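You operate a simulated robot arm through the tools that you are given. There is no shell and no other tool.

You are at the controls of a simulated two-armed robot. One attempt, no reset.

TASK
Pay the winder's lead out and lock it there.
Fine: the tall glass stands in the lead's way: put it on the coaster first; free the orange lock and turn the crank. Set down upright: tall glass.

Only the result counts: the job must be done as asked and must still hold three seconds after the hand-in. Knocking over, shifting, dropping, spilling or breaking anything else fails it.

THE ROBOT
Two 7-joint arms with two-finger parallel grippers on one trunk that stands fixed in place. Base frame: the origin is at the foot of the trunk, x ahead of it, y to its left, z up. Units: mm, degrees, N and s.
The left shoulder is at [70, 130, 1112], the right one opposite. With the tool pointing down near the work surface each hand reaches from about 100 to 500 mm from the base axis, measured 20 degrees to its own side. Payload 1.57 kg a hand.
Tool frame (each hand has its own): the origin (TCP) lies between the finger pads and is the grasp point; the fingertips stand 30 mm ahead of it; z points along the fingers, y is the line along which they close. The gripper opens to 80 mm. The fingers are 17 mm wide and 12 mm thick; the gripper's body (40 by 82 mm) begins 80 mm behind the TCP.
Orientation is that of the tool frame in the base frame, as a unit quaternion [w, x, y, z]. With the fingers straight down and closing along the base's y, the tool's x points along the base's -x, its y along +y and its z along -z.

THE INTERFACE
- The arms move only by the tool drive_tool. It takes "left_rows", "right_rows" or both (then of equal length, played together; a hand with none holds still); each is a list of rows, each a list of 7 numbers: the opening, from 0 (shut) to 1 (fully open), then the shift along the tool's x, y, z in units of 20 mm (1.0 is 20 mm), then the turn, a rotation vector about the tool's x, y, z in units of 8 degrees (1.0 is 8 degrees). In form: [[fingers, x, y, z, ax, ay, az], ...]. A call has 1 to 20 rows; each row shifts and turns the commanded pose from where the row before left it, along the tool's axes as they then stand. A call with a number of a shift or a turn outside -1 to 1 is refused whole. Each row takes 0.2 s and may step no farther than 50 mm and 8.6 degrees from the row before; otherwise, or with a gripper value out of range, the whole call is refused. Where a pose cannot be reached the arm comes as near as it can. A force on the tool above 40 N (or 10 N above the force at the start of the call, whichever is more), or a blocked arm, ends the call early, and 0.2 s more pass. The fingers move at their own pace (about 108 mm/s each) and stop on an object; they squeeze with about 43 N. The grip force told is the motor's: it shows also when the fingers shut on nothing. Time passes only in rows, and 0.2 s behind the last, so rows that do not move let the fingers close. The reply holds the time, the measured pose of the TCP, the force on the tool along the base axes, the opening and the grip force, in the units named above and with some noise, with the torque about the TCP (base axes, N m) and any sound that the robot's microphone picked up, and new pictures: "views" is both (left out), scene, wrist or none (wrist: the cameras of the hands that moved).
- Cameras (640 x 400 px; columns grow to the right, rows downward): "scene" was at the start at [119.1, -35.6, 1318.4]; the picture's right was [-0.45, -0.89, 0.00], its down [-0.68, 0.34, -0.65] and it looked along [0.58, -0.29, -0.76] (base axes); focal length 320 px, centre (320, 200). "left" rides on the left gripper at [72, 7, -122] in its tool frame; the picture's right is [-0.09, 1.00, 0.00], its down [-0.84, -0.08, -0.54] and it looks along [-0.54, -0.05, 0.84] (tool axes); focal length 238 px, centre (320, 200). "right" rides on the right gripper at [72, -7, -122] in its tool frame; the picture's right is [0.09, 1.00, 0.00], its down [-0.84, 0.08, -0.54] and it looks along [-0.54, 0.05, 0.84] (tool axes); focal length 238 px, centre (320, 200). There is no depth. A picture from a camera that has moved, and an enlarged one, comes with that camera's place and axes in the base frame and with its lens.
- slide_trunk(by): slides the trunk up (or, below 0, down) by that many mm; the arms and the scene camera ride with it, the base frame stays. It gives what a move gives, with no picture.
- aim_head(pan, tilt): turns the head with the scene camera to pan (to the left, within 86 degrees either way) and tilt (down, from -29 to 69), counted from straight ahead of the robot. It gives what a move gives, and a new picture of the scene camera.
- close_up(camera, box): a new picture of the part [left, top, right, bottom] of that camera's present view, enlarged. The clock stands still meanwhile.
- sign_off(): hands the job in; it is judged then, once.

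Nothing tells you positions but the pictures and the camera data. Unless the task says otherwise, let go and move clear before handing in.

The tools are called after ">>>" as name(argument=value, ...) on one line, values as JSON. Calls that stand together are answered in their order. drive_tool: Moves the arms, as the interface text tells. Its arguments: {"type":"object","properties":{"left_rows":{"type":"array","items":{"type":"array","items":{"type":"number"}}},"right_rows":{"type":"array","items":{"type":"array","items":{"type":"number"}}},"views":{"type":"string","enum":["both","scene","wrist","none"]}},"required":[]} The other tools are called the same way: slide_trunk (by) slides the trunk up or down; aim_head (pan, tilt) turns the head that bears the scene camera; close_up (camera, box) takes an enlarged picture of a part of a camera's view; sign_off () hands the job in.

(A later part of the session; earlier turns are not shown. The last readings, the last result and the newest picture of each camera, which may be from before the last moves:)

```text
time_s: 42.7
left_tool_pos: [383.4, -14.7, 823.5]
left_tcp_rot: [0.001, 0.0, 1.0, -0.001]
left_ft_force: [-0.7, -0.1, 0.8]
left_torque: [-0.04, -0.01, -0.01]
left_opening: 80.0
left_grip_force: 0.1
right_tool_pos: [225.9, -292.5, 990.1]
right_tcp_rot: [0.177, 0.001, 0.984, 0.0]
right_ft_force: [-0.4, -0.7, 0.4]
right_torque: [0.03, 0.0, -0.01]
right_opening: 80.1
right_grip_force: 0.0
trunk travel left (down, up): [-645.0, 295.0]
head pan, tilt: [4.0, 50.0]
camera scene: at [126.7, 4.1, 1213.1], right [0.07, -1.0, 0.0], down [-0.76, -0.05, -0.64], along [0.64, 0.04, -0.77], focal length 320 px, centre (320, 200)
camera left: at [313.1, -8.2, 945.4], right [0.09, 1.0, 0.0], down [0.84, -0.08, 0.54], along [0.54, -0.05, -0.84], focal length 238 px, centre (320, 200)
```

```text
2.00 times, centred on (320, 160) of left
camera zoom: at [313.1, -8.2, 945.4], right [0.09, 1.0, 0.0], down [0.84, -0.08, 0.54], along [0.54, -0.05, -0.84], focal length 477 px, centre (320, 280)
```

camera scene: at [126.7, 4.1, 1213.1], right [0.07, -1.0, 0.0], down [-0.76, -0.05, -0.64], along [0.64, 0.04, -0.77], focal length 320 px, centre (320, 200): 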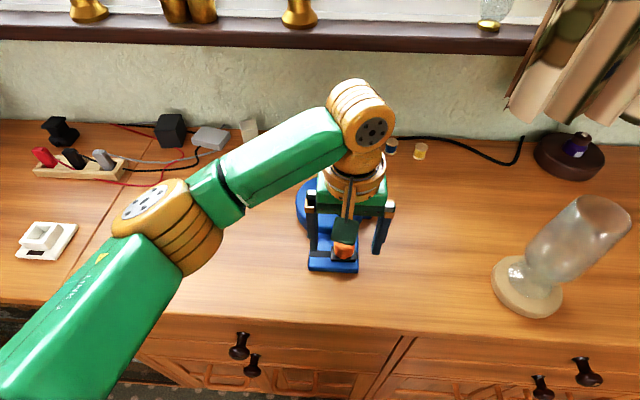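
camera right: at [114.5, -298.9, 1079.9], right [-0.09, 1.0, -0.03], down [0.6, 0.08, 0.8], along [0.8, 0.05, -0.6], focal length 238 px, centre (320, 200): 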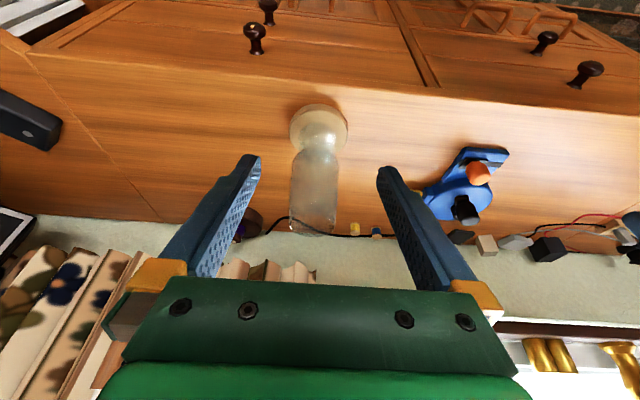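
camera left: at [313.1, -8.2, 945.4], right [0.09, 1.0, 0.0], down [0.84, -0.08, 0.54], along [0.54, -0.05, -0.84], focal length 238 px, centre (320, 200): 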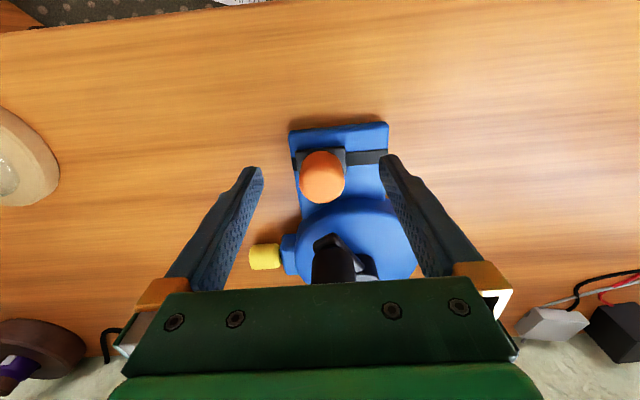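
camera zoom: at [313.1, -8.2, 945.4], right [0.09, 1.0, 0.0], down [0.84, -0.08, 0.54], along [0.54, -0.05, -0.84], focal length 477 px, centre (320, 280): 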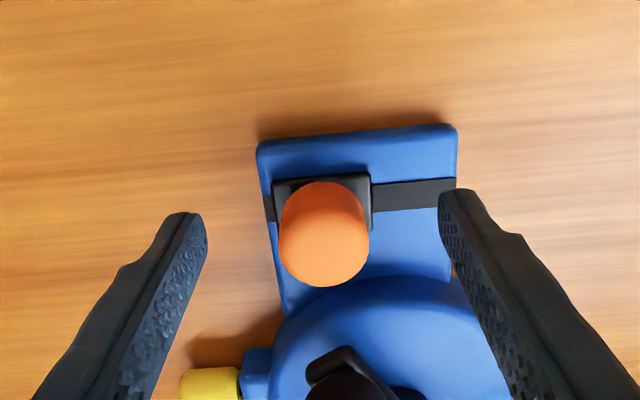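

>>> drive_tool(left_rows=[[0.7, 0, 0, 0, 0, 0, 0], [0.5, 0, 0, 0, 0, 0, 0], [0.4, 0, 0, 0, 0, 0, 0], [0.3, 0, 0, 0, 0, 0, 0], [0.2, 0, 0, 0, 0, 0, 0], [0.2, 0, 0, 0, 0, 0, 0]])

>>> close_up(camera="left", box=[220, 60, 420, 260])

```text
time_s: 44.1
left_tool_pos: [383.3, -13.4, 824.1]
left_tcp_rot: [0.0, 0.0, 1.0, -0.001]
left_ft_force: [0.2, 1.7, -0.3]
left_torque: [0.27, 0.04, 0.04]
left_opening: 31.3
left_grip_force: 40.0
right_tool_pos: [225.0, -292.8, 990.7]
right_tcp_rot: [0.176, -0.001, 0.984, 0.0]
right_ft_force: [-0.4, 0.0, -0.1]
right_torque: [0.0, -0.03, -0.01]
right_opening: 79.9
right_grip_force: 0.0
trunk travel left (down, up): [-645.0, 295.0]
head pan, tilt: [4.0, 50.0]
camera scene: at [126.8, 4.6, 1213.1], right [0.07, -1.0, 0.0], down [-0.76, -0.05, -0.64], along [0.64, 0.04, -0.77], focal length 320 px, centre (320, 200)
camera left: at [313.1, -7.7, 945.5], right [0.09, 1.0, 0.0], down [0.84, -0.08, 0.54], along [0.54, -0.05, -0.84], focal length 238 px, centre (320, 200)
```

scene: 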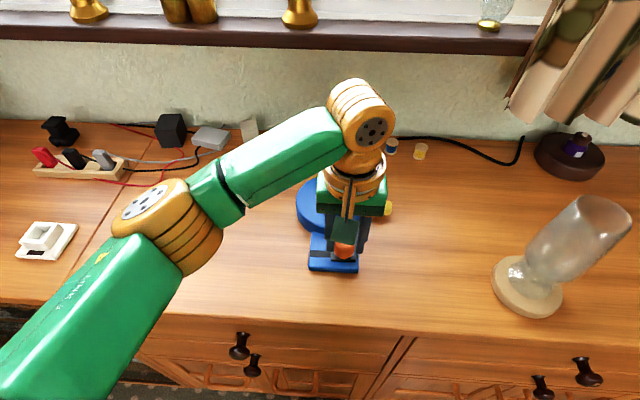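
left: 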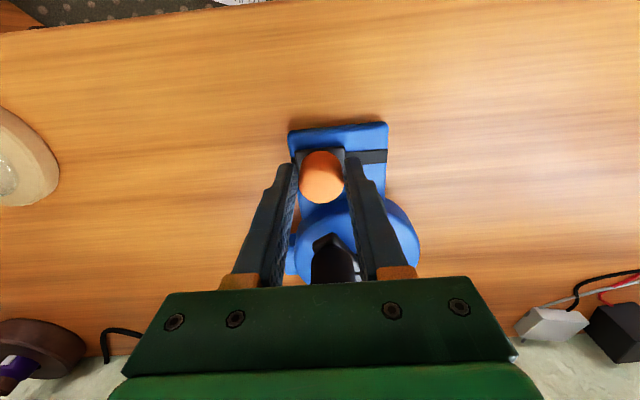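

```text
2.00 times, centred on (320, 160) of left
camera zoom: at [313.1, -7.7, 945.5], right [0.09, 1.0, 0.0], down [0.84, -0.08, 0.54], along [0.54, -0.05, -0.84], focal length 477 px, centre (320, 280)
```

zoom: 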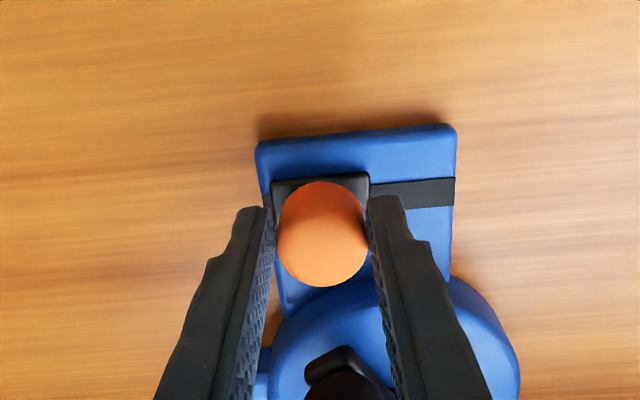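

The lock knob is gripped. I'll slide it toward +y along the slot and watch the force.

>>> drive_tool(left_rows=[[0.2, 0, 0.2, 0, 0, 0, 0], [0.2, 0, 0.2, 0, 0, 0, 0], [0.2, 0, 0.2, 0, 0, 0, 0], [0.2, 0, 0, 0, 0, 0, 0]])

>>> close_up(camera="left", box=[220, 60, 420, 260])

```text
time_s: 45.1
left_tool_pos: [383.8, -2.2, 824.1]
left_tcp_rot: [0.001, 0.0, 1.0, 0.0]
left_ft_force: [-1.8, 0.0, 0.3]
left_torque: [-0.13, 0.06, -0.13]
left_opening: 30.9
left_grip_force: 39.8
right_tool_pos: [225.9, -292.3, 990.9]
right_tcp_rot: [0.177, 0.0, 0.984, 0.0]
right_ft_force: [-0.2, 0.9, -0.3]
right_torque: [0.0, -0.03, 0.02]
right_opening: 80.1
right_grip_force: 0.0
trunk travel left (down, up): [-645.0, 295.0]
head pan, tilt: [4.0, 50.0]
camera scene: at [127.1, 4.0, 1213.0], right [0.07, -1.0, 0.0], down [-0.76, -0.05, -0.64], along [0.64, 0.04, -0.77], focal length 320 px, centre (320, 200)
camera left: at [313.1, 3.6, 945.6], right [0.09, 1.0, 0.0], down [0.84, -0.08, 0.54], along [0.54, -0.05, -0.84], focal length 238 px, centre (320, 200)
```

scene: 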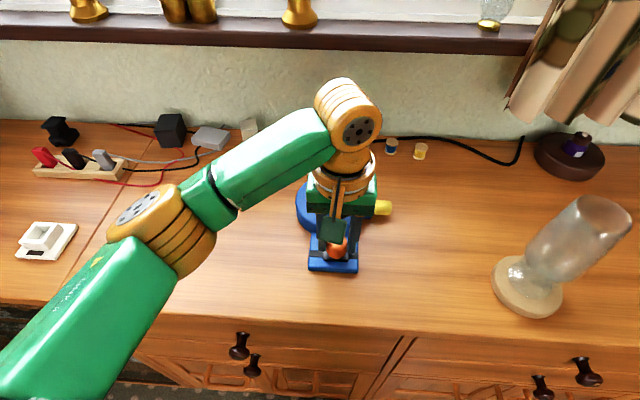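
left: 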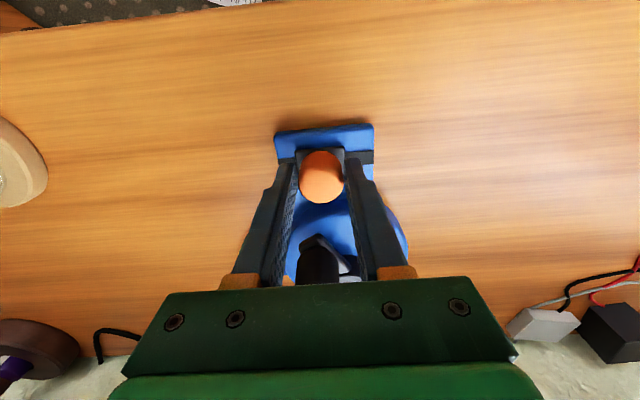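

```text
2.00 times, centred on (320, 160) of left
camera zoom: at [313.1, 3.6, 945.6], right [0.09, 1.0, 0.0], down [0.84, -0.08, 0.54], along [0.54, -0.05, -0.84], focal length 477 px, centre (320, 280)
```

zoom: 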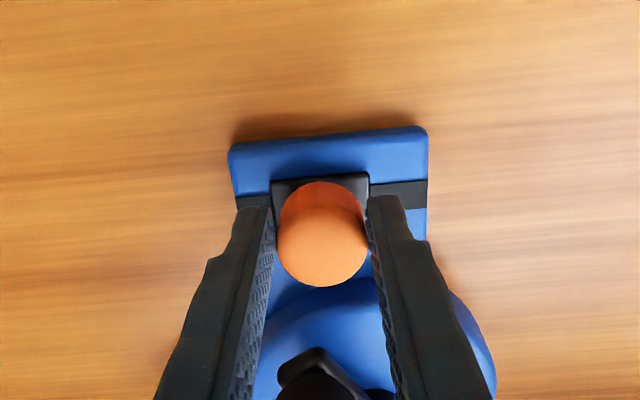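

>>> drive_tool(left_rows=[[0.2, 0, 0.2, 0, 0, 0, 0], [0.2, 0, 0.2, 0, 0, 0, 0], [0.2, 0, 0.2, 0, 0, 0, 0], [0.2, 0, 0.15, 0, 0, 0, 0], [0.2, 0, 0, 0, 0, 0, 0]])

>>> close_up(camera="left", box=[220, 60, 420, 260])

```text
time_s: 46.3
left_tool_pos: [383.6, 13.1, 824.0]
left_tcp_rot: [0.0, 0.001, 1.0, 0.0]
left_ft_force: [6.6, 0.9, 7.7]
left_torque: [-0.11, 0.09, -0.09]
left_opening: 31.1
left_grip_force: 40.6
right_tool_pos: [226.5, -292.0, 990.8]
right_tcp_rot: [0.178, 0.0, 0.984, -0.001]
right_ft_force: [0.7, -0.3, -0.4]
right_torque: [0.0, 0.01, 0.02]
right_opening: 80.1
right_grip_force: 0.0
trunk travel left (down, up): [-645.0, 295.0]
head pan, tilt: [4.0, 50.0]
camera scene: at [127.6, 4.1, 1213.1], right [0.07, -1.0, 0.0], down [-0.76, -0.05, -0.64], along [0.64, 0.04, -0.77], focal length 320 px, centre (320, 200)
camera left: at [312.8, 18.5, 945.5], right [0.09, 1.0, 0.0], down [0.84, -0.08, 0.54], along [0.54, -0.05, -0.84], focal length 238 px, centre (320, 200)
```

scene: 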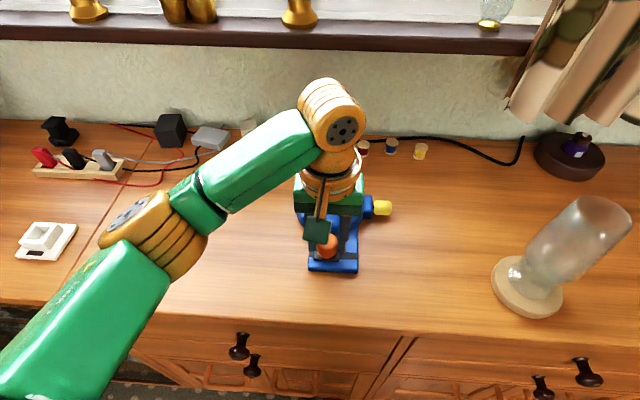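
left: 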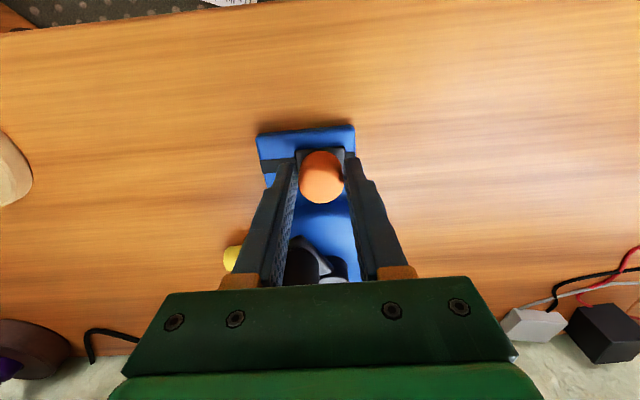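

```text
2.00 times, centred on (320, 160) of left
camera zoom: at [312.8, 18.5, 945.5], right [0.09, 1.0, 0.0], down [0.84, -0.08, 0.54], along [0.54, -0.05, -0.84], focal length 477 px, centre (320, 280)
```

zoom: 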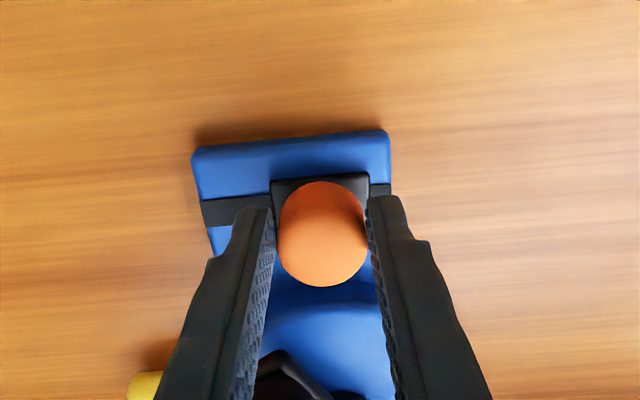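

>>> drive_tool(left_rows=[[0.2, 0, 0.1, 0, 0, 0, 0], [0.2, 0, 0.1, 0, 0, 0, 0], [0.2, 0, 0, 0, 0, 0, 0]], views="none")

>>> close_up(camera="left", box=[220, 60, 420, 260])

```text
time_s: 47.1
left_tool_pos: [383.2, 15.8, 823.8]
left_tcp_rot: [0.0, 0.0, 1.0, 0.0]
left_ft_force: [11.4, 0.9, 14.3]
left_torque: [-0.1, -0.86, -0.02]
left_opening: 31.3
left_grip_force: 39.5
right_tool_pos: [226.6, -290.8, 990.9]
right_tcp_rot: [0.177, -0.001, 0.984, 0.0]
right_ft_force: [-0.8, -0.7, -0.1]
right_torque: [0.01, 0.01, -0.02]
right_opening: 79.9
right_grip_force: 0.0
trunk travel left (down, up): [-645.0, 295.0]
head pan, tilt: [4.0, 50.0]
```

```text
2.00 times, centred on (320, 160) of left
camera zoom: at [312.7, 22.2, 945.5], right [0.09, 1.0, 0.0], down [0.84, -0.08, 0.54], along [0.54, -0.05, -0.84], focal length 477 px, centre (320, 280)
```

zoom: 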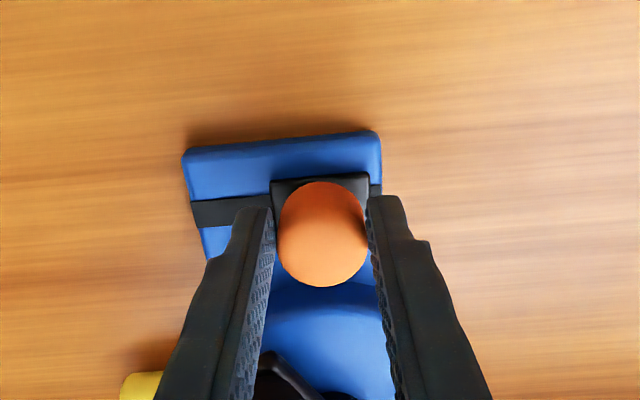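

>>> drive_tool(left_rows=[[0.2, -0.06, 0, -0.04, 0, 0, 0], [0.2, 0, 0.08, 0, 0, 0, 0], [0.2, 0, 0, 0, 0, 0, 0]], views="none")

```text
time_s: 47.9
left_tool_pos: [383.4, 17.2, 824.8]
left_tcp_rot: [-0.001, 0.001, 1.0, 0.0]
left_ft_force: [0.2, -3.1, -0.4]
left_torque: [-0.5, -0.18, -0.09]
left_opening: 30.9
left_grip_force: 39.9
right_tool_pos: [226.3, -295.0, 991.0]
right_tcp_rot: [0.178, 0.001, 0.984, 0.001]
right_ft_force: [-0.8, -0.1, 0.6]
right_torque: [0.01, 0.01, 0.02]
right_opening: 79.8
right_grip_force: 0.1
trunk travel left (down, up): [-645.0, 295.0]
head pan, tilt: [4.0, 50.0]
```

The lock has reached its +y end after about 30 mm of travel. I'll release it and rise.

>>> drive_tool(left_rows=[[0.6, 0, 0, 0, 0, 0, 0], [0.8, 0, 0, 0, 0, 0, 0], [0.8, 0, 0, -0.5, 0, 0, 0], [0.8, 0, 0, -0.9, 0, 0, 0], [0.8, 0, 0, -0.9, 0, 0, 0], [0.8, 0, 0, -0.9, 0, 0, 0], [0.8, 0, 0, -0.8, 0, 0, 0], [0.8, 0, 0, 0, 0, 0, 0]])

>>> close_up(camera="left", box=[200, 100, 400, 280])

```text
time_s: 49.7
left_tool_pos: [383.6, 19.3, 904.7]
left_tcp_rot: [0.0, 0.001, 1.0, -0.001]
left_ft_force: [-0.7, 0.0, 0.8]
left_torque: [0.01, 0.0, 0.01]
left_opening: 64.1
left_grip_force: 0.0
right_tool_pos: [225.8, -292.3, 991.3]
right_tcp_rot: [0.176, 0.0, 0.984, -0.001]
right_ft_force: [-0.1, 0.7, -0.6]
right_torque: [0.01, 0.0, 0.0]
right_opening: 80.1
right_grip_force: 0.2
trunk travel left (down, up): [-645.0, 295.0]
head pan, tilt: [4.0, 50.0]
camera scene: at [126.9, 4.2, 1213.1], right [0.07, -1.0, 0.0], down [-0.76, -0.05, -0.64], along [0.64, 0.04, -0.77], focal length 320 px, centre (320, 200)
camera left: at [313.9, 24.7, 1026.7], right [0.09, 1.0, 0.0], down [0.84, -0.08, 0.54], along [0.54, -0.05, -0.84], focal length 238 px, centre (320, 200)
```

scene: 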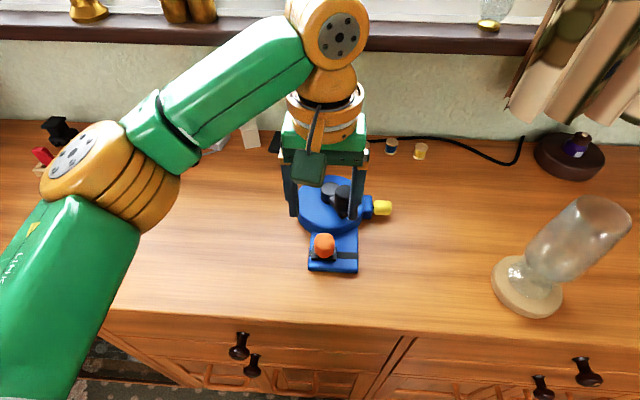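
left: 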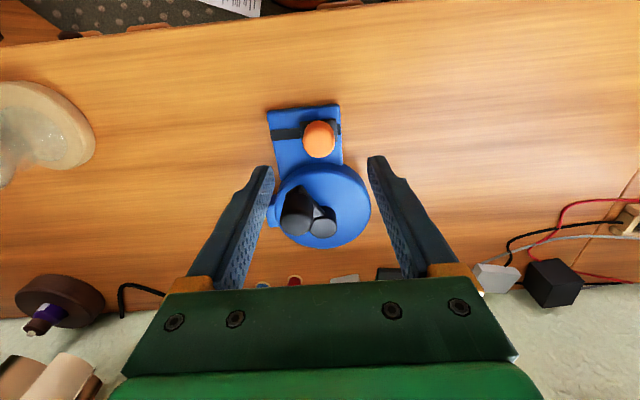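

```text
2.22 times, centred on (300, 190) of left
camera zoom: at [313.9, 24.7, 1026.7], right [0.09, 1.0, 0.0], down [0.84, -0.08, 0.54], along [0.54, -0.05, -0.84], focal length 530 px, centre (364, 222)
```

zoom: 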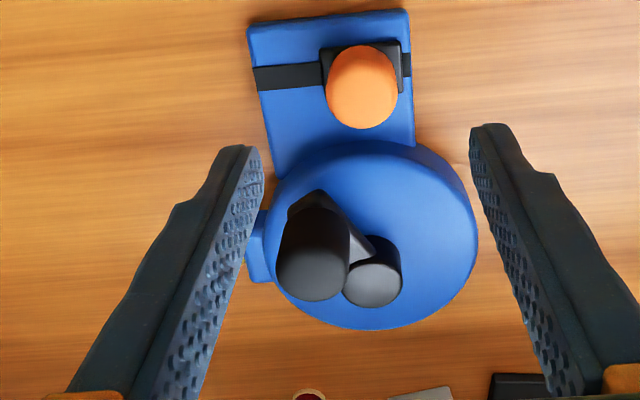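

The lock is at its free end. The crank knob is at about (446, -10) on a 47 mm arm around the hub at (487, 14). I'll pitch the left hand forward so it can follow the circle.

>>> drive_tool(left_rows=[[0.8, 0, 0, 0, 0, -1, 0], [0.8, 0, 0, 0, 0, -1, 0], [0.8, 0, 0, 0, 0, -1, 0], [0.8, 0, 0, 0, 0, -1, 0], [0.8, 0, 0, 0, 0, -1, 0], [0.8, 0, 0, 0, 0, -1, 0], [0.8, 0, 0, 0, 0, 0, 0]])

```text
time_s: 51.3
left_tool_pos: [383.9, 20.1, 904.9]
left_tcp_rot: [0.408, 0.0, 0.913, -0.001]
left_ft_force: [0.4, -0.4, 0.7]
left_torque: [0.03, 0.01, 0.01]
left_opening: 64.1
left_grip_force: 0.1
right_tool_pos: [225.6, -291.4, 991.1]
right_tcp_rot: [0.177, 0.0, 0.984, 0.001]
right_ft_force: [0.1, 0.5, 0.1]
right_torque: [0.0, 0.02, 0.03]
right_opening: 80.1
right_grip_force: 0.2
trunk travel left (down, up): [-645.0, 295.0]
head pan, tilt: [4.0, 50.0]
camera scene: at [126.8, 4.1, 1213.1], right [0.07, -1.0, 0.0], down [-0.76, -0.05, -0.64], along [0.64, 0.04, -0.77], focal length 320 px, centre (320, 200)
camera left: at [246.5, 25.0, 932.1], right [0.06, 1.0, 0.07], down [0.16, -0.08, 0.98], along [0.99, -0.05, -0.16], focal length 238 px, centre (320, 200)
```

scene: 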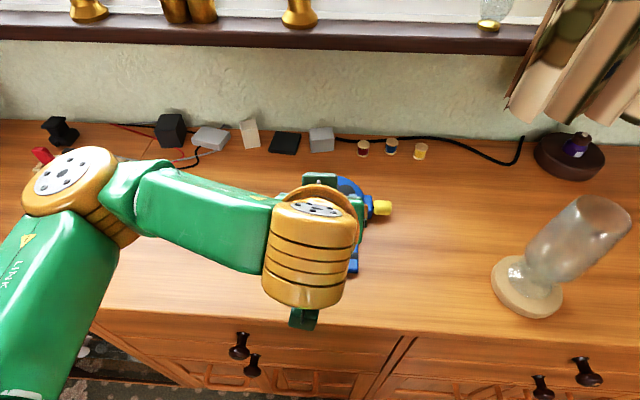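
left: 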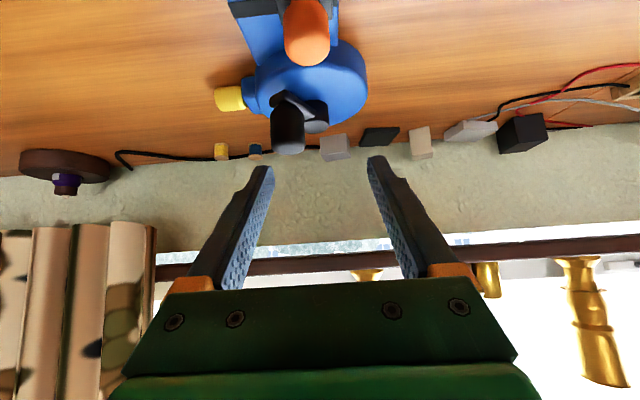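

>>> drive_tool(left_rows=[[0.8, 0.09, -0.75, 0.42, 0, 0, 0], [0.8, 0.09, -0.75, 0.42, 0, 0, 0], [0.8, 0, 0, 0.7, 0, 0, 0], [0.8, 0, 0, 0.7, 0, 0, 0], [0.8, 0, 0, 0.6, 0, 0, 0], [0.8, 0, 0, 0, 0, 0, 0]])

>>> close_up(camera="left", box=[180, 40, 440, 260])

```text
time_s: 52.7
left_tool_pos: [422.3, -10.9, 864.9]
left_tcp_rot: [0.407, 0.0, 0.913, 0.0]
left_ft_force: [-0.1, -0.2, -0.1]
left_torque: [0.02, 0.02, -0.01]
left_opening: 64.1
left_grip_force: 0.0
right_tool_pos: [226.6, -292.0, 990.8]
right_tcp_rot: [0.177, 0.001, 0.984, 0.0]
right_ft_force: [0.0, 0.3, -0.1]
right_torque: [-0.02, -0.03, -0.01]
right_opening: 79.8
right_grip_force: 0.0
trunk travel left (down, up): [-645.0, 295.0]
head pan, tilt: [4.0, 50.0]
camera scene: at [126.7, 4.2, 1213.1], right [0.07, -1.0, 0.0], down [-0.76, -0.05, -0.64], along [0.64, 0.04, -0.77], focal length 320 px, centre (320, 200)
camera left: at [285.8, -5.5, 892.5], right [0.06, 1.0, 0.07], down [0.16, -0.08, 0.98], along [0.99, -0.05, -0.16], focal length 238 px, centre (320, 200)
```

scene: 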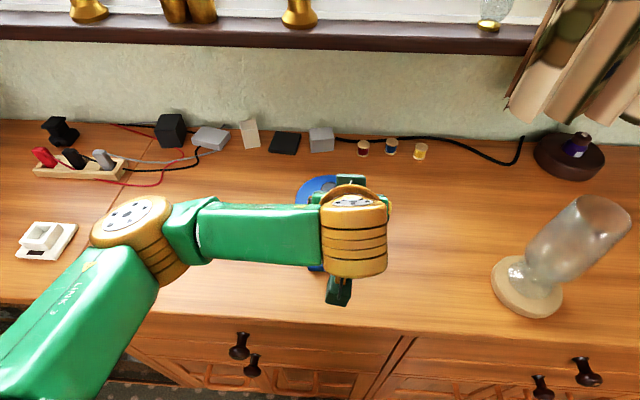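
left: 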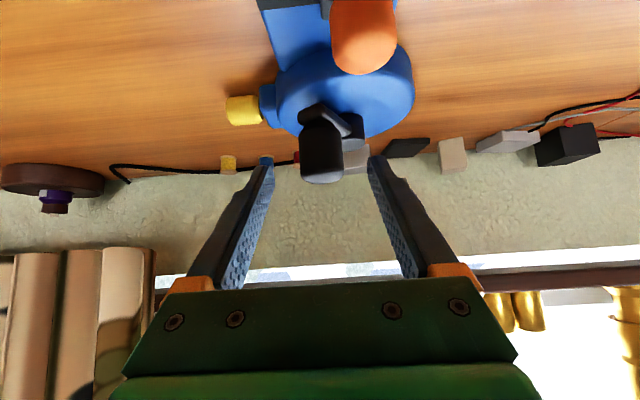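

```text
1.82 times, centred on (310, 150) of left
camera zoom: at [285.8, -5.5, 892.5], right [0.06, 1.0, 0.07], down [0.16, -0.08, 0.98], along [0.99, -0.05, -0.16], focal length 433 px, centre (338, 291)
```

zoom: 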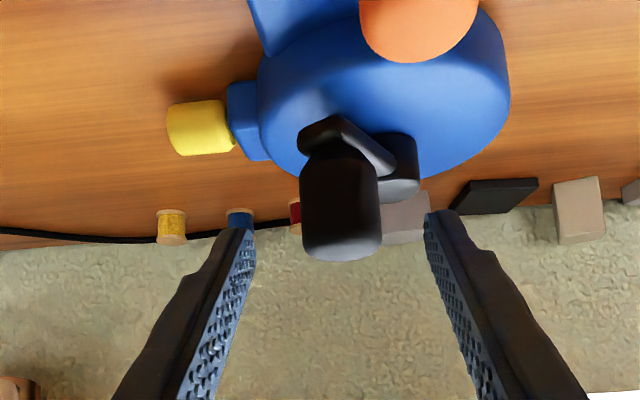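

>>> drive_tool(left_rows=[[0.8, 0, 0.02, 0.55, 0, 0, 0], [0.8, 0, 0.02, 0.55, 0, 0, 0], [0.8, 0, 0, 0.5, 0, 0, 0], [0.6, 0, 0, 0, 0, 0, 0], [0.45, 0, 0, 0, 0, 0, 0], [0.38, 0, 0, 0, 0, 0, 0], [0.25, 0, 0, 0, 0, 0, 0], [0.2, 0, 0, 0, 0, 0, 0]])

>>> close_up(camera="left", box=[180, 40, 440, 260])

```text
time_s: 54.5
left_tool_pos: [448.5, -10.6, 843.9]
left_tcp_rot: [0.407, -0.001, 0.914, 0.001]
left_ft_force: [-0.2, 0.6, 0.4]
left_torque: [-0.27, 0.03, -0.06]
left_opening: 31.0
left_grip_force: 40.1
right_tool_pos: [226.5, -292.4, 990.7]
right_tcp_rot: [0.177, 0.0, 0.984, -0.001]
right_ft_force: [0.4, 0.4, -0.6]
right_torque: [-0.02, -0.06, -0.03]
right_opening: 80.2
right_grip_force: 0.0
trunk travel left (down, up): [-645.0, 295.0]
head pan, tilt: [4.0, 50.0]
camera scene: at [126.8, 4.2, 1213.1], right [0.07, -1.0, 0.0], down [-0.76, -0.05, -0.64], along [0.64, 0.04, -0.77], focal length 320 px, centre (320, 200)
camera left: at [310.0, -4.6, 871.6], right [0.06, 1.0, 0.07], down [0.16, -0.08, 0.98], along [0.99, -0.05, -0.16], focal length 238 px, centre (320, 200)
```

scene: 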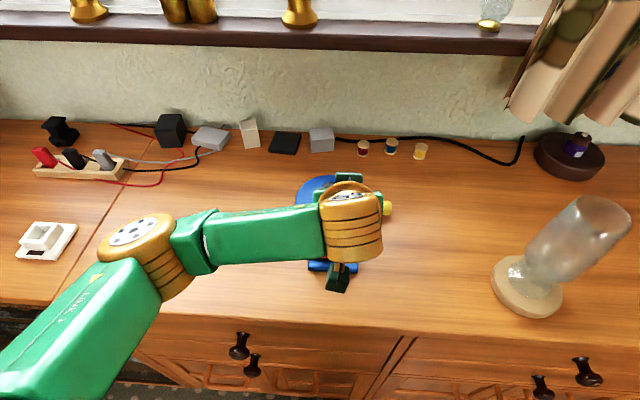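
left: 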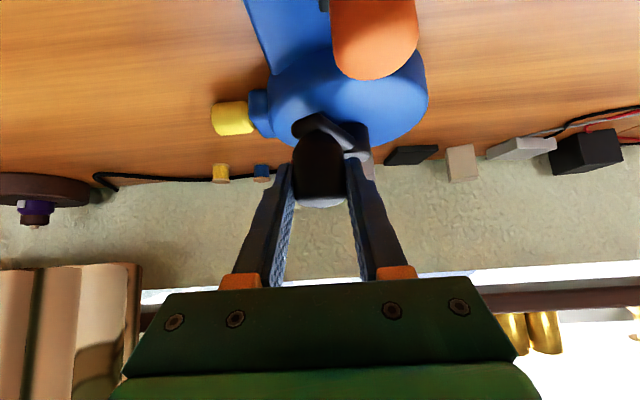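

```text
1.82 times, centred on (310, 150) of left
camera zoom: at [310.0, -4.6, 871.6], right [0.06, 1.0, 0.07], down [0.16, -0.08, 0.98], along [0.99, -0.05, -0.16], focal length 433 px, centre (338, 291)
```

zoom: 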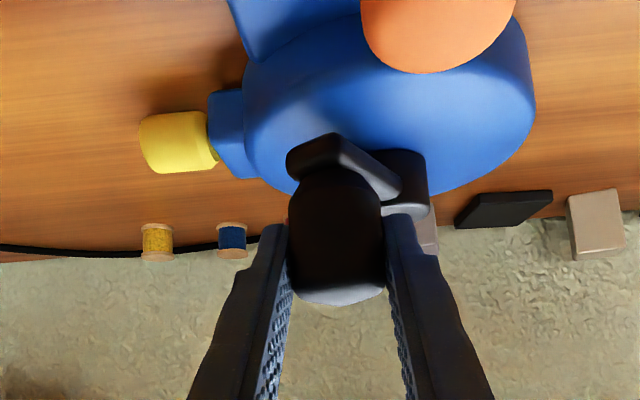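

The crank knob is gripped. I'll try a small counterclockwise (from above) move, watching the force and the yellow tag.

>>> drive_tool(left_rows=[[0.2, -0.08, -0.17, 0.09, 0, 0, 0], [0.2, -0.084, -0.175, 0.092, 0, 0, 0], [0.2, 0, 0, 0, 0, 0, 0]], views="wrist")

>>> close_up(camera="left", box=[180, 40, 440, 260])

```text
time_s: 55.3
left_tool_pos: [451.5, -15.7, 843.5]
left_tcp_rot: [0.408, -0.001, 0.913, 0.001]
left_ft_force: [-4.7, 7.0, 2.6]
left_torque: [0.96, 0.33, 0.38]
left_opening: 30.9
left_grip_force: 39.8
right_tool_pos: [224.5, -288.9, 991.0]
right_tcp_rot: [0.178, 0.0, 0.984, -0.001]
right_ft_force: [0.6, -0.8, -0.5]
right_torque: [0.01, -0.02, 0.0]
right_opening: 80.2
right_grip_force: 0.0
trunk travel left (down, up): [-645.0, 295.0]
head pan, tilt: [4.0, 50.0]
camera left: at [313.1, -9.1, 871.3], right [0.06, 1.0, 0.07], down [0.16, -0.08, 0.98], along [0.99, -0.05, -0.16], focal length 238 px, centre (320, 200)
```

left: 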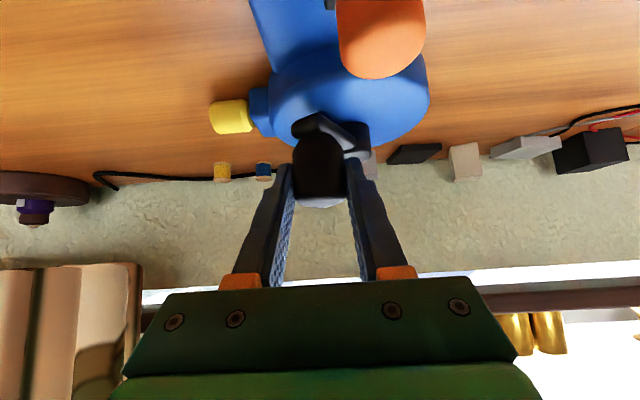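

```text
1.82 times, centred on (310, 150) of left
camera zoom: at [313.1, -9.1, 871.3], right [0.06, 1.0, 0.07], down [0.16, -0.08, 0.98], along [0.99, -0.05, -0.16], focal length 433 px, centre (338, 291)
```

zoom: 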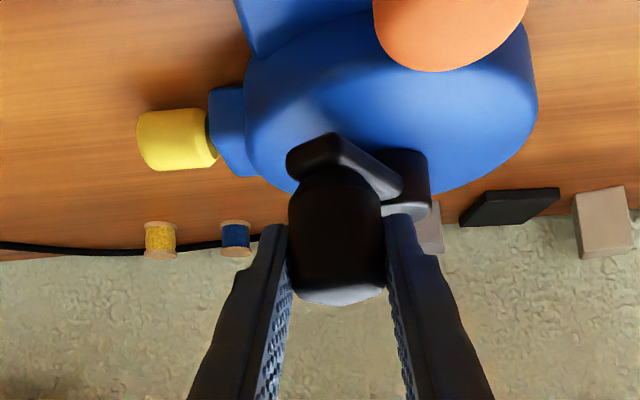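

There is resistance and the crank arm hasn't turned. I'll go back and try the other direction gently.

>>> drive_tool(left_rows=[[0.2, 0.08, 0.17, -0.09, 0, 0, 0], [0.2, 0.07, 0.12, -0.08, 0, 0, 0], [0.2, 0, 0, 0, 0, 0, 0]], views="none")

>>> close_up(camera="left", box=[180, 40, 440, 260])

```text
time_s: 56.1
left_tool_pos: [448.5, -13.7, 843.8]
left_tcp_rot: [0.408, 0.0, 0.913, 0.0]
left_ft_force: [14.8, -4.6, 19.4]
left_torque: [0.71, -0.47, -0.25]
left_opening: 31.0
left_grip_force: 40.7
right_tool_pos: [226.8, -294.7, 990.9]
right_tcp_rot: [0.177, 0.0, 0.984, 0.001]
right_ft_force: [0.8, 0.5, 0.0]
right_torque: [0.02, -0.04, -0.04]
right_opening: 80.3
right_grip_force: 0.0
trunk travel left (down, up): [-645.0, 295.0]
head pan, tilt: [4.0, 50.0]
```

```text
1.82 times, centred on (310, 150) of left
camera zoom: at [310.8, -7.2, 870.9], right [0.06, 1.0, 0.07], down [0.15, -0.08, 0.99], along [0.99, -0.05, -0.16], focal length 433 px, centre (338, 291)
```

zoom: 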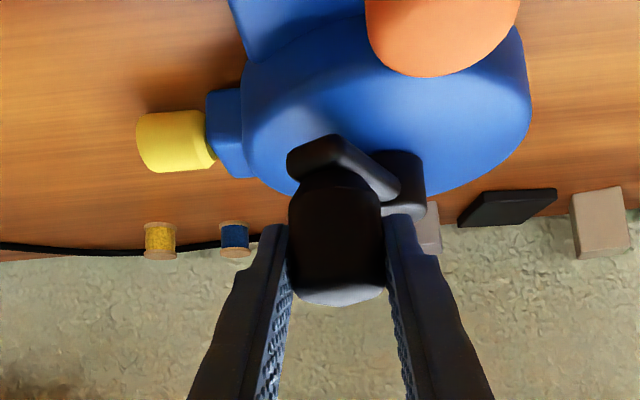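

The winder body crept slightly that way instead of the crank turning, so counterclockwise looks like the stop. I'll try clockwise.

>>> drive_tool(left_rows=[[0.2, 0.05, 0.18, -0.06, 0, 0, 0], [0.2, 0.05, 0.18, -0.06, 0, 0, 0], [0.2, 0.05, 0.18, -0.06, 0, 0, 0], [0.2, 0, 0, 0, 0, 0, 0]], views="none")

>>> close_up(camera="left", box=[180, 40, 440, 260])

```text
time_s: 57.1
left_tool_pos: [440.9, -1.0, 842.9]
left_tcp_rot: [0.405, 0.0, 0.915, 0.002]
left_ft_force: [-1.8, -4.8, 0.1]
left_torque: [-1.04, -0.24, -0.22]
left_opening: 30.8
left_grip_force: 40.2
right_tool_pos: [224.7, -293.2, 990.7]
right_tcp_rot: [0.178, 0.0, 0.984, 0.001]
right_ft_force: [-0.7, 0.6, 0.0]
right_torque: [0.02, -0.02, -0.03]
right_opening: 80.1
right_grip_force: 0.1
trunk travel left (down, up): [-645.0, 295.0]
head pan, tilt: [4.0, 50.0]
```

```text
1.82 times, centred on (310, 150) of left
camera zoom: at [304.1, 3.9, 870.5], right [0.06, 1.0, 0.07], down [0.16, -0.08, 0.98], along [0.99, -0.05, -0.16], focal length 433 px, centre (338, 291)
```

zoom: 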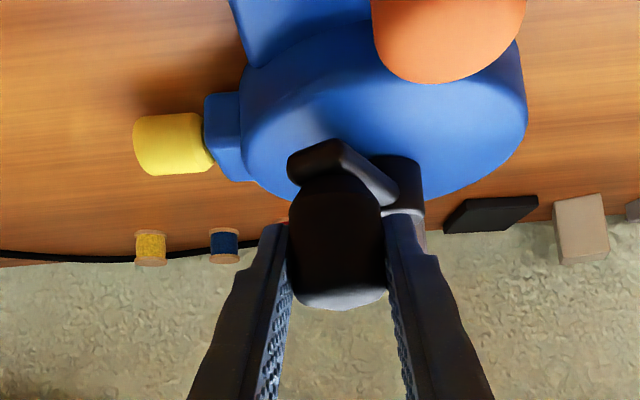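

The whole winder slid with my rigid grip; the crank itself did not turn. I'll drag it back to where it stood and then switch to a loose push.

>>> drive_tool(left_rows=[[0.2, -0.09, -0.17, 0.1, 0, 0, 0], [0.2, -0.09, -0.17, 0.1, 0, 0, 0], [0.2, -0.09, -0.17, 0.1, 0, 0, 0], [0.2, 0, 0, 0, 0, 0, 0]], views="none")

>>> close_up(camera="left", box=[180, 40, 440, 260])

>>> close_up(camera="scene", box=[260, 150, 420, 290])

```text
time_s: 58.1
left_tool_pos: [451.8, -11.9, 841.7]
left_tcp_rot: [0.407, 0.0, 0.913, 0.0]
left_ft_force: [0.0, 1.7, 0.8]
left_torque: [0.43, 0.1, 0.24]
left_opening: 30.9
left_grip_force: 39.9
right_tool_pos: [225.7, -292.1, 990.4]
right_tcp_rot: [0.177, 0.0, 0.984, -0.001]
right_ft_force: [0.1, -0.6, 0.3]
right_torque: [0.03, -0.02, 0.01]
right_opening: 79.9
right_grip_force: 0.1
trunk travel left (down, up): [-645.0, 295.0]
head pan, tilt: [4.0, 50.0]
```

```text
1.82 times, centred on (310, 150) of left
camera zoom: at [314.1, -5.2, 870.8], right [0.06, 1.0, 0.07], down [0.16, -0.08, 0.98], along [0.99, -0.05, -0.16], focal length 433 px, centre (338, 291)
```

zoom: 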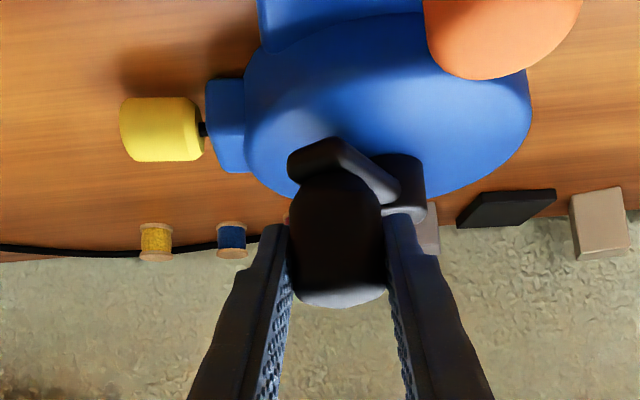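

```text
2.86 times, centred on (340, 220) of scene
camera zoom: at [127.1, 5.1, 1213.1], right [0.07, -1.0, 0.0], down [-0.76, -0.05, -0.64], along [0.64, 0.04, -0.77], focal length 915 px, centre (263, 143)
```

zoom: 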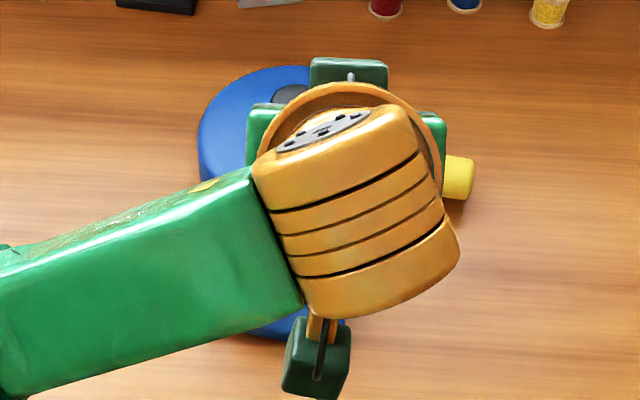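

Now the lead shows a small gap at the nozzle: the crank turned slightly counterclockwise relative to the body and paid lead out. So counterclockwise is right, and the hand must yaw with the crank. I'll test 16° about the hub.

>>> drive_tool(left_rows=[[0.2, -0.064, -0.137, 0.071, -0.371, 0, -0.334], [0.2, -0.064, -0.137, 0.071, -0.371, 0, -0.334], [0.2, -0.064, -0.137, 0.071, -0.371, 0, -0.334], [0.2, -0.064, -0.137, 0.071, -0.371, 0, -0.334], [0.2, 0, 0, 0, 0, 0, 0]], views="none")

>>> close_up(camera="left", box=[180, 40, 440, 260])

>>> close_up(camera="scene", box=[260, 150, 420, 290])

```text
time_s: 59.3
left_tool_pos: [459.6, -23.0, 842.8]
left_tcp_rot: [0.403, -0.126, 0.905, 0.056]
left_ft_force: [-0.9, -3.7, 1.1]
left_torque: [-0.47, -0.01, -0.11]
left_opening: 31.1
left_grip_force: 39.9
right_tool_pos: [224.8, -293.9, 990.8]
right_tcp_rot: [0.178, 0.0, 0.984, 0.0]
right_ft_force: [-0.3, 0.5, -0.3]
right_torque: [-0.02, 0.02, -0.03]
right_opening: 79.9
right_grip_force: 0.1
trunk travel left (down, up): [-645.0, 295.0]
head pan, tilt: [4.0, 50.0]
```

```text
1.82 times, centred on (310, 150) of left
camera zoom: at [325.3, -55.0, 870.7], right [-0.21, 0.97, 0.07], down [0.17, -0.03, 0.98], along [0.96, 0.22, -0.16], focal length 433 px, centre (338, 291)
```

zoom: 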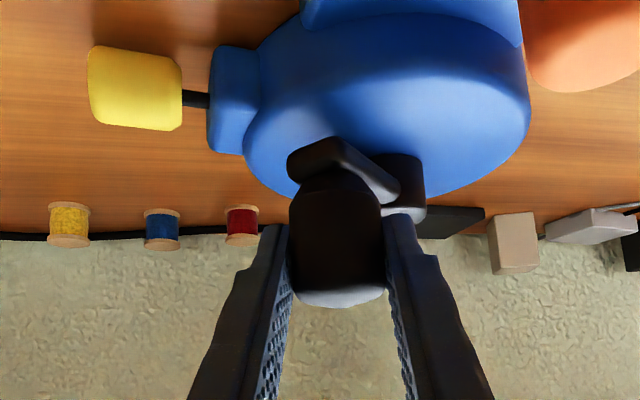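

```text
2.86 times, centred on (340, 220) of scene
camera zoom: at [125.8, 2.6, 1213.2], right [0.07, -1.0, 0.0], down [-0.76, -0.05, -0.64], along [0.64, 0.05, -0.77], focal length 915 px, centre (263, 143)
```

zoom: 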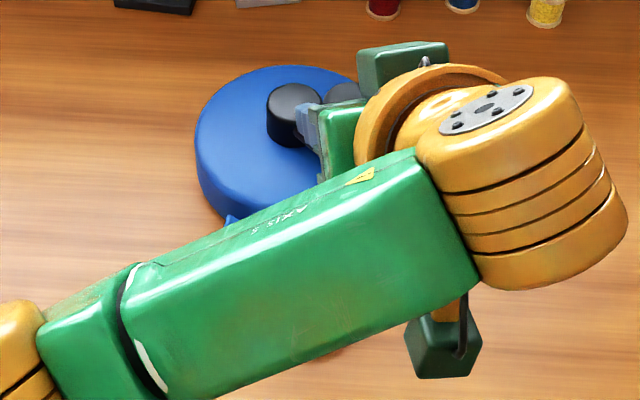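

It works: the crank turns relative to the body and the lead is coming out, with low force. I'll go on another 12° before regrasping.

>>> drive_tool(left_rows=[[0.2, -0.064, -0.137, 0.071, -0.371, 0, -0.334], [0.2, -0.064, -0.137, 0.071, -0.371, 0, -0.334], [0.2, -0.064, -0.137, 0.071, -0.371, 0, -0.334], [0.2, 0, 0, 0, 0, 0, 0]])

>>> close_up(camera="left", box=[180, 40, 440, 260])

>>> close_up(camera="scene", box=[260, 150, 420, 290])

```text
time_s: 60.3
left_tool_pos: [467.4, -26.1, 844.6]
left_tcp_rot: [0.395, -0.221, 0.886, 0.098]
left_ft_force: [-0.5, -1.8, 0.6]
left_torque: [-0.77, -0.46, -0.12]
left_opening: 31.1
left_grip_force: 39.7
right_tool_pos: [225.7, -292.5, 991.2]
right_tcp_rot: [0.177, 0.0, 0.984, 0.0]
right_ft_force: [-0.1, 0.6, 0.0]
right_torque: [0.0, -0.04, 0.02]
right_opening: 80.2
right_grip_force: 0.1
trunk travel left (down, up): [-645.0, 295.0]
head pan, tilt: [4.0, 50.0]
camera scene: at [127.3, 3.6, 1213.0], right [0.07, -1.0, 0.0], down [-0.76, -0.05, -0.64], along [0.64, 0.05, -0.77], focal length 320 px, centre (320, 200)
camera left: at [343.3, -86.9, 870.9], right [-0.41, 0.91, 0.07], down [0.18, 0.01, 0.98], along [0.89, 0.42, -0.16], focal length 238 px, centre (320, 200)
```

scene: 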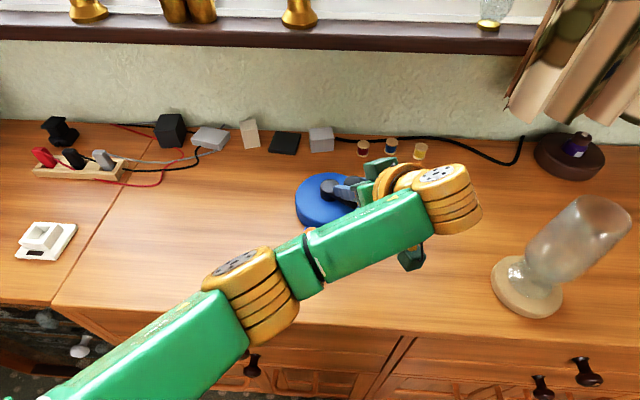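
left: 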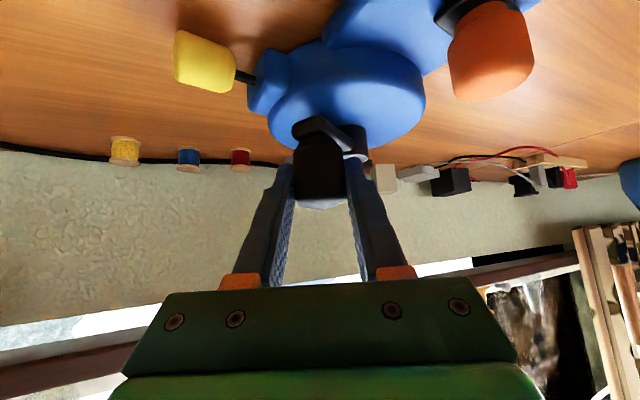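

```text
1.82 times, centred on (310, 150) of left
camera zoom: at [343.3, -86.9, 870.9], right [-0.41, 0.91, 0.07], down [0.18, 0.01, 0.98], along [0.89, 0.42, -0.16], focal length 433 px, centre (338, 291)
```

zoom: 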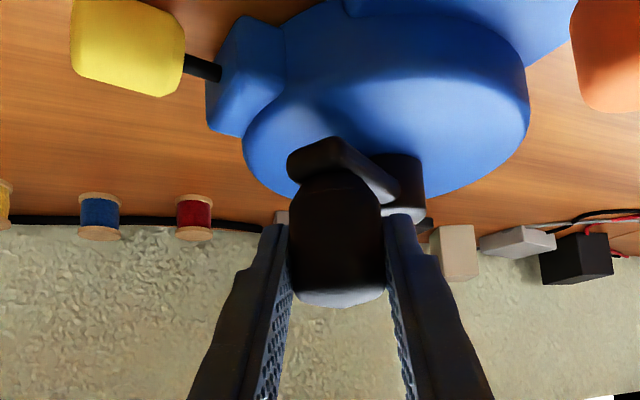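

```text
2.86 times, centred on (340, 220) of scene
camera zoom: at [127.3, 3.6, 1213.0], right [0.07, -1.0, 0.0], down [-0.76, -0.05, -0.64], along [0.64, 0.05, -0.77], focal length 915 px, centre (263, 143)
```

zoom: 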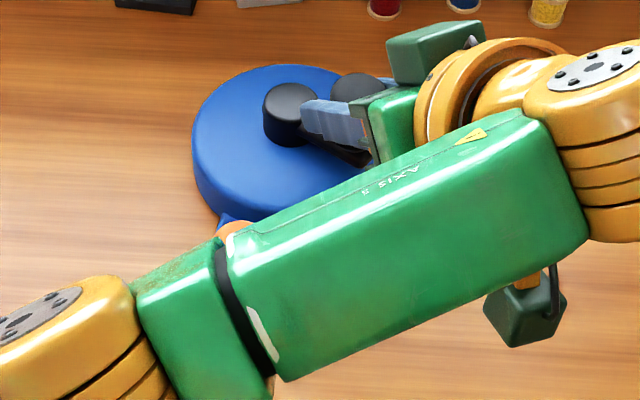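

The crank is following well. I'll release, back off, and look at how far the lead is out and where the body stands.

>>> drive_tool(left_rows=[[0.6, 0, 0, 0, 0, 0, 0], [0.8, 0, 0, 0, 0, 0, 0], [0.8, 0, 0, -0.5, 0, 0, 0], [0.8, 0, 0, -0.9, 0, 0, 0], [0.8, 0, 0, -1, 0, 0, 0], [0.8, 0, 0, -1, 0, 0, 0], [0.8, -0.7, 0, -0.7, 0.371, 0, 0.334], [0.8, -0.7, 0, -0.7, 0.743, 0, 0.669], [0.8, 0, 0.9, 0, 0.743, 0, 0.669], [0.8, 0, 0.9, 0, 0.743, 0, 0.669], [0.8, 0, 0.9, 0, 0.743, 0, 0.669], [0.8, 0, 0.9, 0, 0, 0, 0], [0.8, 0, 0.9, 0, 0, 0, 0]])

>>> close_up(camera="scene", box=[240, 130, 420, 290])

```text
time_s: 63.1
left_tool_pos: [418.8, 38.0, 929.0]
left_tcp_rot: [0.406, 0.064, 0.911, -0.029]
left_ft_force: [0.1, 0.3, -0.2]
left_torque: [-0.05, -0.01, 0.0]
left_opening: 63.9
left_grip_force: 0.1
right_tool_pos: [226.4, -292.9, 991.3]
right_tcp_rot: [0.177, 0.0, 0.984, 0.001]
right_ft_force: [-0.6, -0.5, -0.4]
right_torque: [0.02, 0.0, 0.01]
right_opening: 80.1
right_grip_force: 0.1
trunk travel left (down, up): [-645.0, 295.0]
head pan, tilt: [4.0, 50.0]
camera scene: at [126.7, 4.9, 1213.1], right [0.07, -1.0, 0.0], down [-0.76, -0.05, -0.64], along [0.64, 0.04, -0.77], focal length 320 px, centre (320, 200)
camera left: at [283.7, 63.6, 956.4], right [0.2, 0.98, 0.07], down [0.14, -0.1, 0.98], along [0.97, -0.19, -0.16], focal length 238 px, centre (320, 200)
```

scene: 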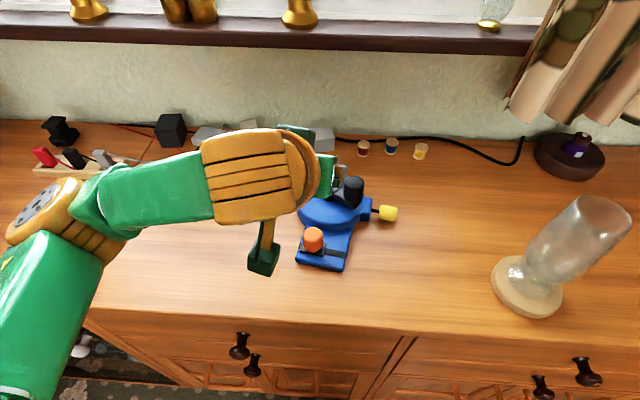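
left: 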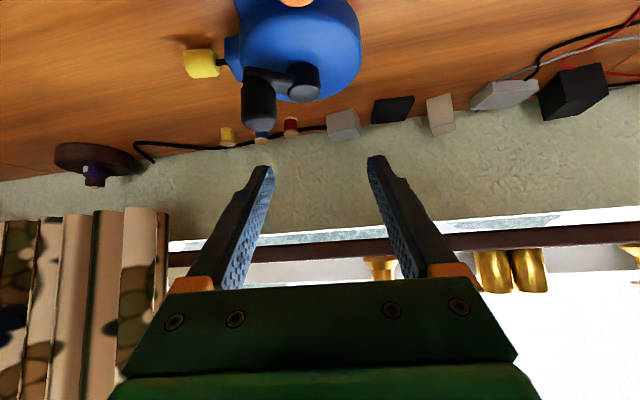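

```text
2.50 times, centred on (330, 210) of scene
camera zoom: at [126.7, 4.9, 1213.1], right [0.07, -1.0, 0.0], down [-0.76, -0.05, -0.64], along [0.64, 0.04, -0.77], focal length 800 px, centre (295, 175)
```

zoom: 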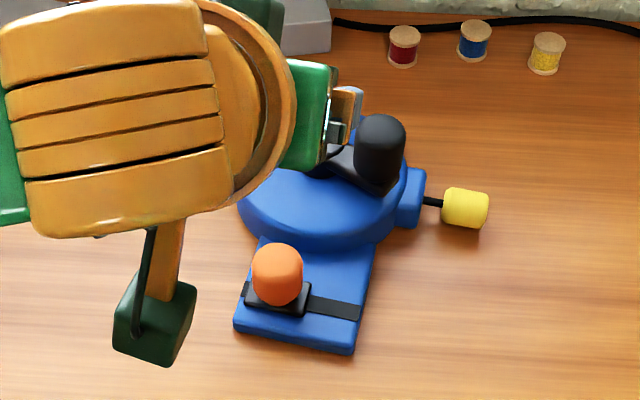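

The lead is about 10 mm out after about 38° of relative turn, and the winder body has yawed about 10°. I need more reach around the circle, so I'll pull the hand back and lower the trunk another 100 mm.

>>> drive_tool(left_rows=[[0.8, 0.36, 0.39, -0.77, 0, 0, 0], [0.8, 0.36, 0.39, -0.77, 0, 0, 0], [0.8, 0.36, 0.39, -0.77, 0, 0, 0], [0.8, 0.36, 0.39, -0.77, 0, 0, 0], [0.8, 0.36, 0.39, -0.77, 0, 0, 0], [0.8, 0.36, 0.39, -0.77, 0, 0, 0]], views="none")

>>> slide_trunk(by=-90)

>>> aim_head(pan=0, tilt=45)

>>> close_up(camera="scene", box=[240, 130, 420, 290])

```text
time_s: 64.5
left_tool_pos: [342.5, 87.7, 970.0]
left_tcp_rot: [0.405, 0.063, 0.912, -0.028]
left_ft_force: [-0.2, 0.4, -0.9]
left_torque: [-0.03, -0.01, 0.0]
left_opening: 64.1
left_grip_force: 0.0
left hand out of reach, approached as far as the arm can: row 5, 6
right_tool_pos: [226.1, -291.8, 991.1]
right_tcp_rot: [0.178, 0.0, 0.984, 0.0]
right_ft_force: [-0.4, -0.7, 0.4]
right_torque: [-0.01, 0.01, 0.01]
right_opening: 80.0
right_grip_force: 0.1
trunk travel left (down, up): [-645.0, 295.0]
head pan, tilt: [4.0, 50.0]
```

```text
time_s: 65.7
left_tool_pos: [343.4, 88.5, 880.9]
left_tcp_rot: [0.405, 0.064, 0.912, -0.027]
left_ft_force: [0.0, 0.4, -0.6]
left_torque: [0.02, -0.04, 0.02]
left_opening: 64.2
left_grip_force: 0.1
right_tool_pos: [225.0, -291.5, 900.1]
right_tcp_rot: [0.177, 0.0, 0.984, -0.001]
right_ft_force: [0.9, -0.5, 0.4]
right_torque: [0.0, 0.02, 0.0]
right_opening: 79.8
right_grip_force: 0.0
trunk travel left (down, up): [-555.0, 385.0]
head pan, tilt: [4.0, 50.0]
```

```text
time_s: 66.4
left_tool_pos: [343.1, 87.1, 880.4]
left_tcp_rot: [0.405, 0.064, 0.912, -0.028]
left_ft_force: [-1.1, -0.4, 0.3]
left_torque: [-0.02, 0.02, -0.02]
left_opening: 63.9
left_grip_force: 0.1
right_tool_pos: [225.2, -293.5, 900.6]
right_tcp_rot: [0.177, 0.0, 0.984, 0.0]
right_ft_force: [0.4, -0.5, 0.1]
right_torque: [-0.02, 0.01, -0.02]
right_opening: 80.0
right_grip_force: 0.1
trunk travel left (down, up): [-555.0, 385.0]
head pan, tilt: [0.0, 45.0]
camera scene: at [131.2, -1.2, 1130.0], right [0.0, -1.0, 0.0], down [-0.71, 0.0, -0.71], along [0.71, 0.0, -0.71], focal length 320 px, centre (320, 200)
```

scene: 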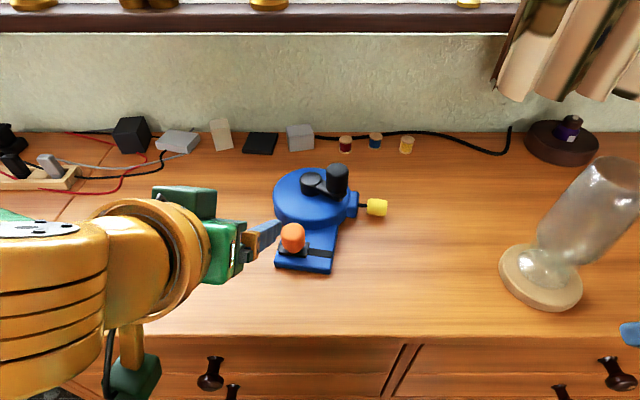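

```text
2.50 times, centred on (330, 210) of scene
camera zoom: at [131.2, -1.2, 1130.0], right [0.0, -1.0, 0.0], down [-0.71, 0.0, -0.71], along [0.71, 0.0, -0.71], focal length 800 px, centre (295, 175)
```

zoom: 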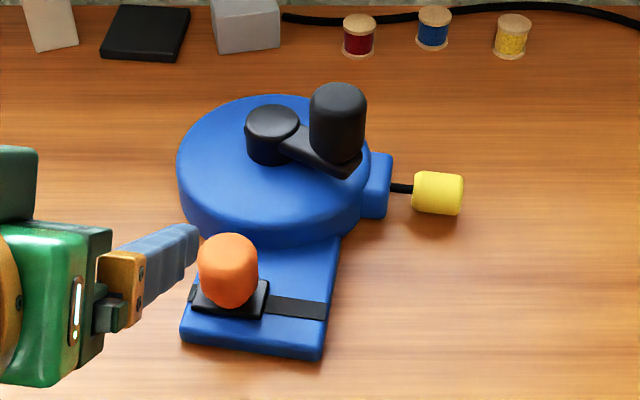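

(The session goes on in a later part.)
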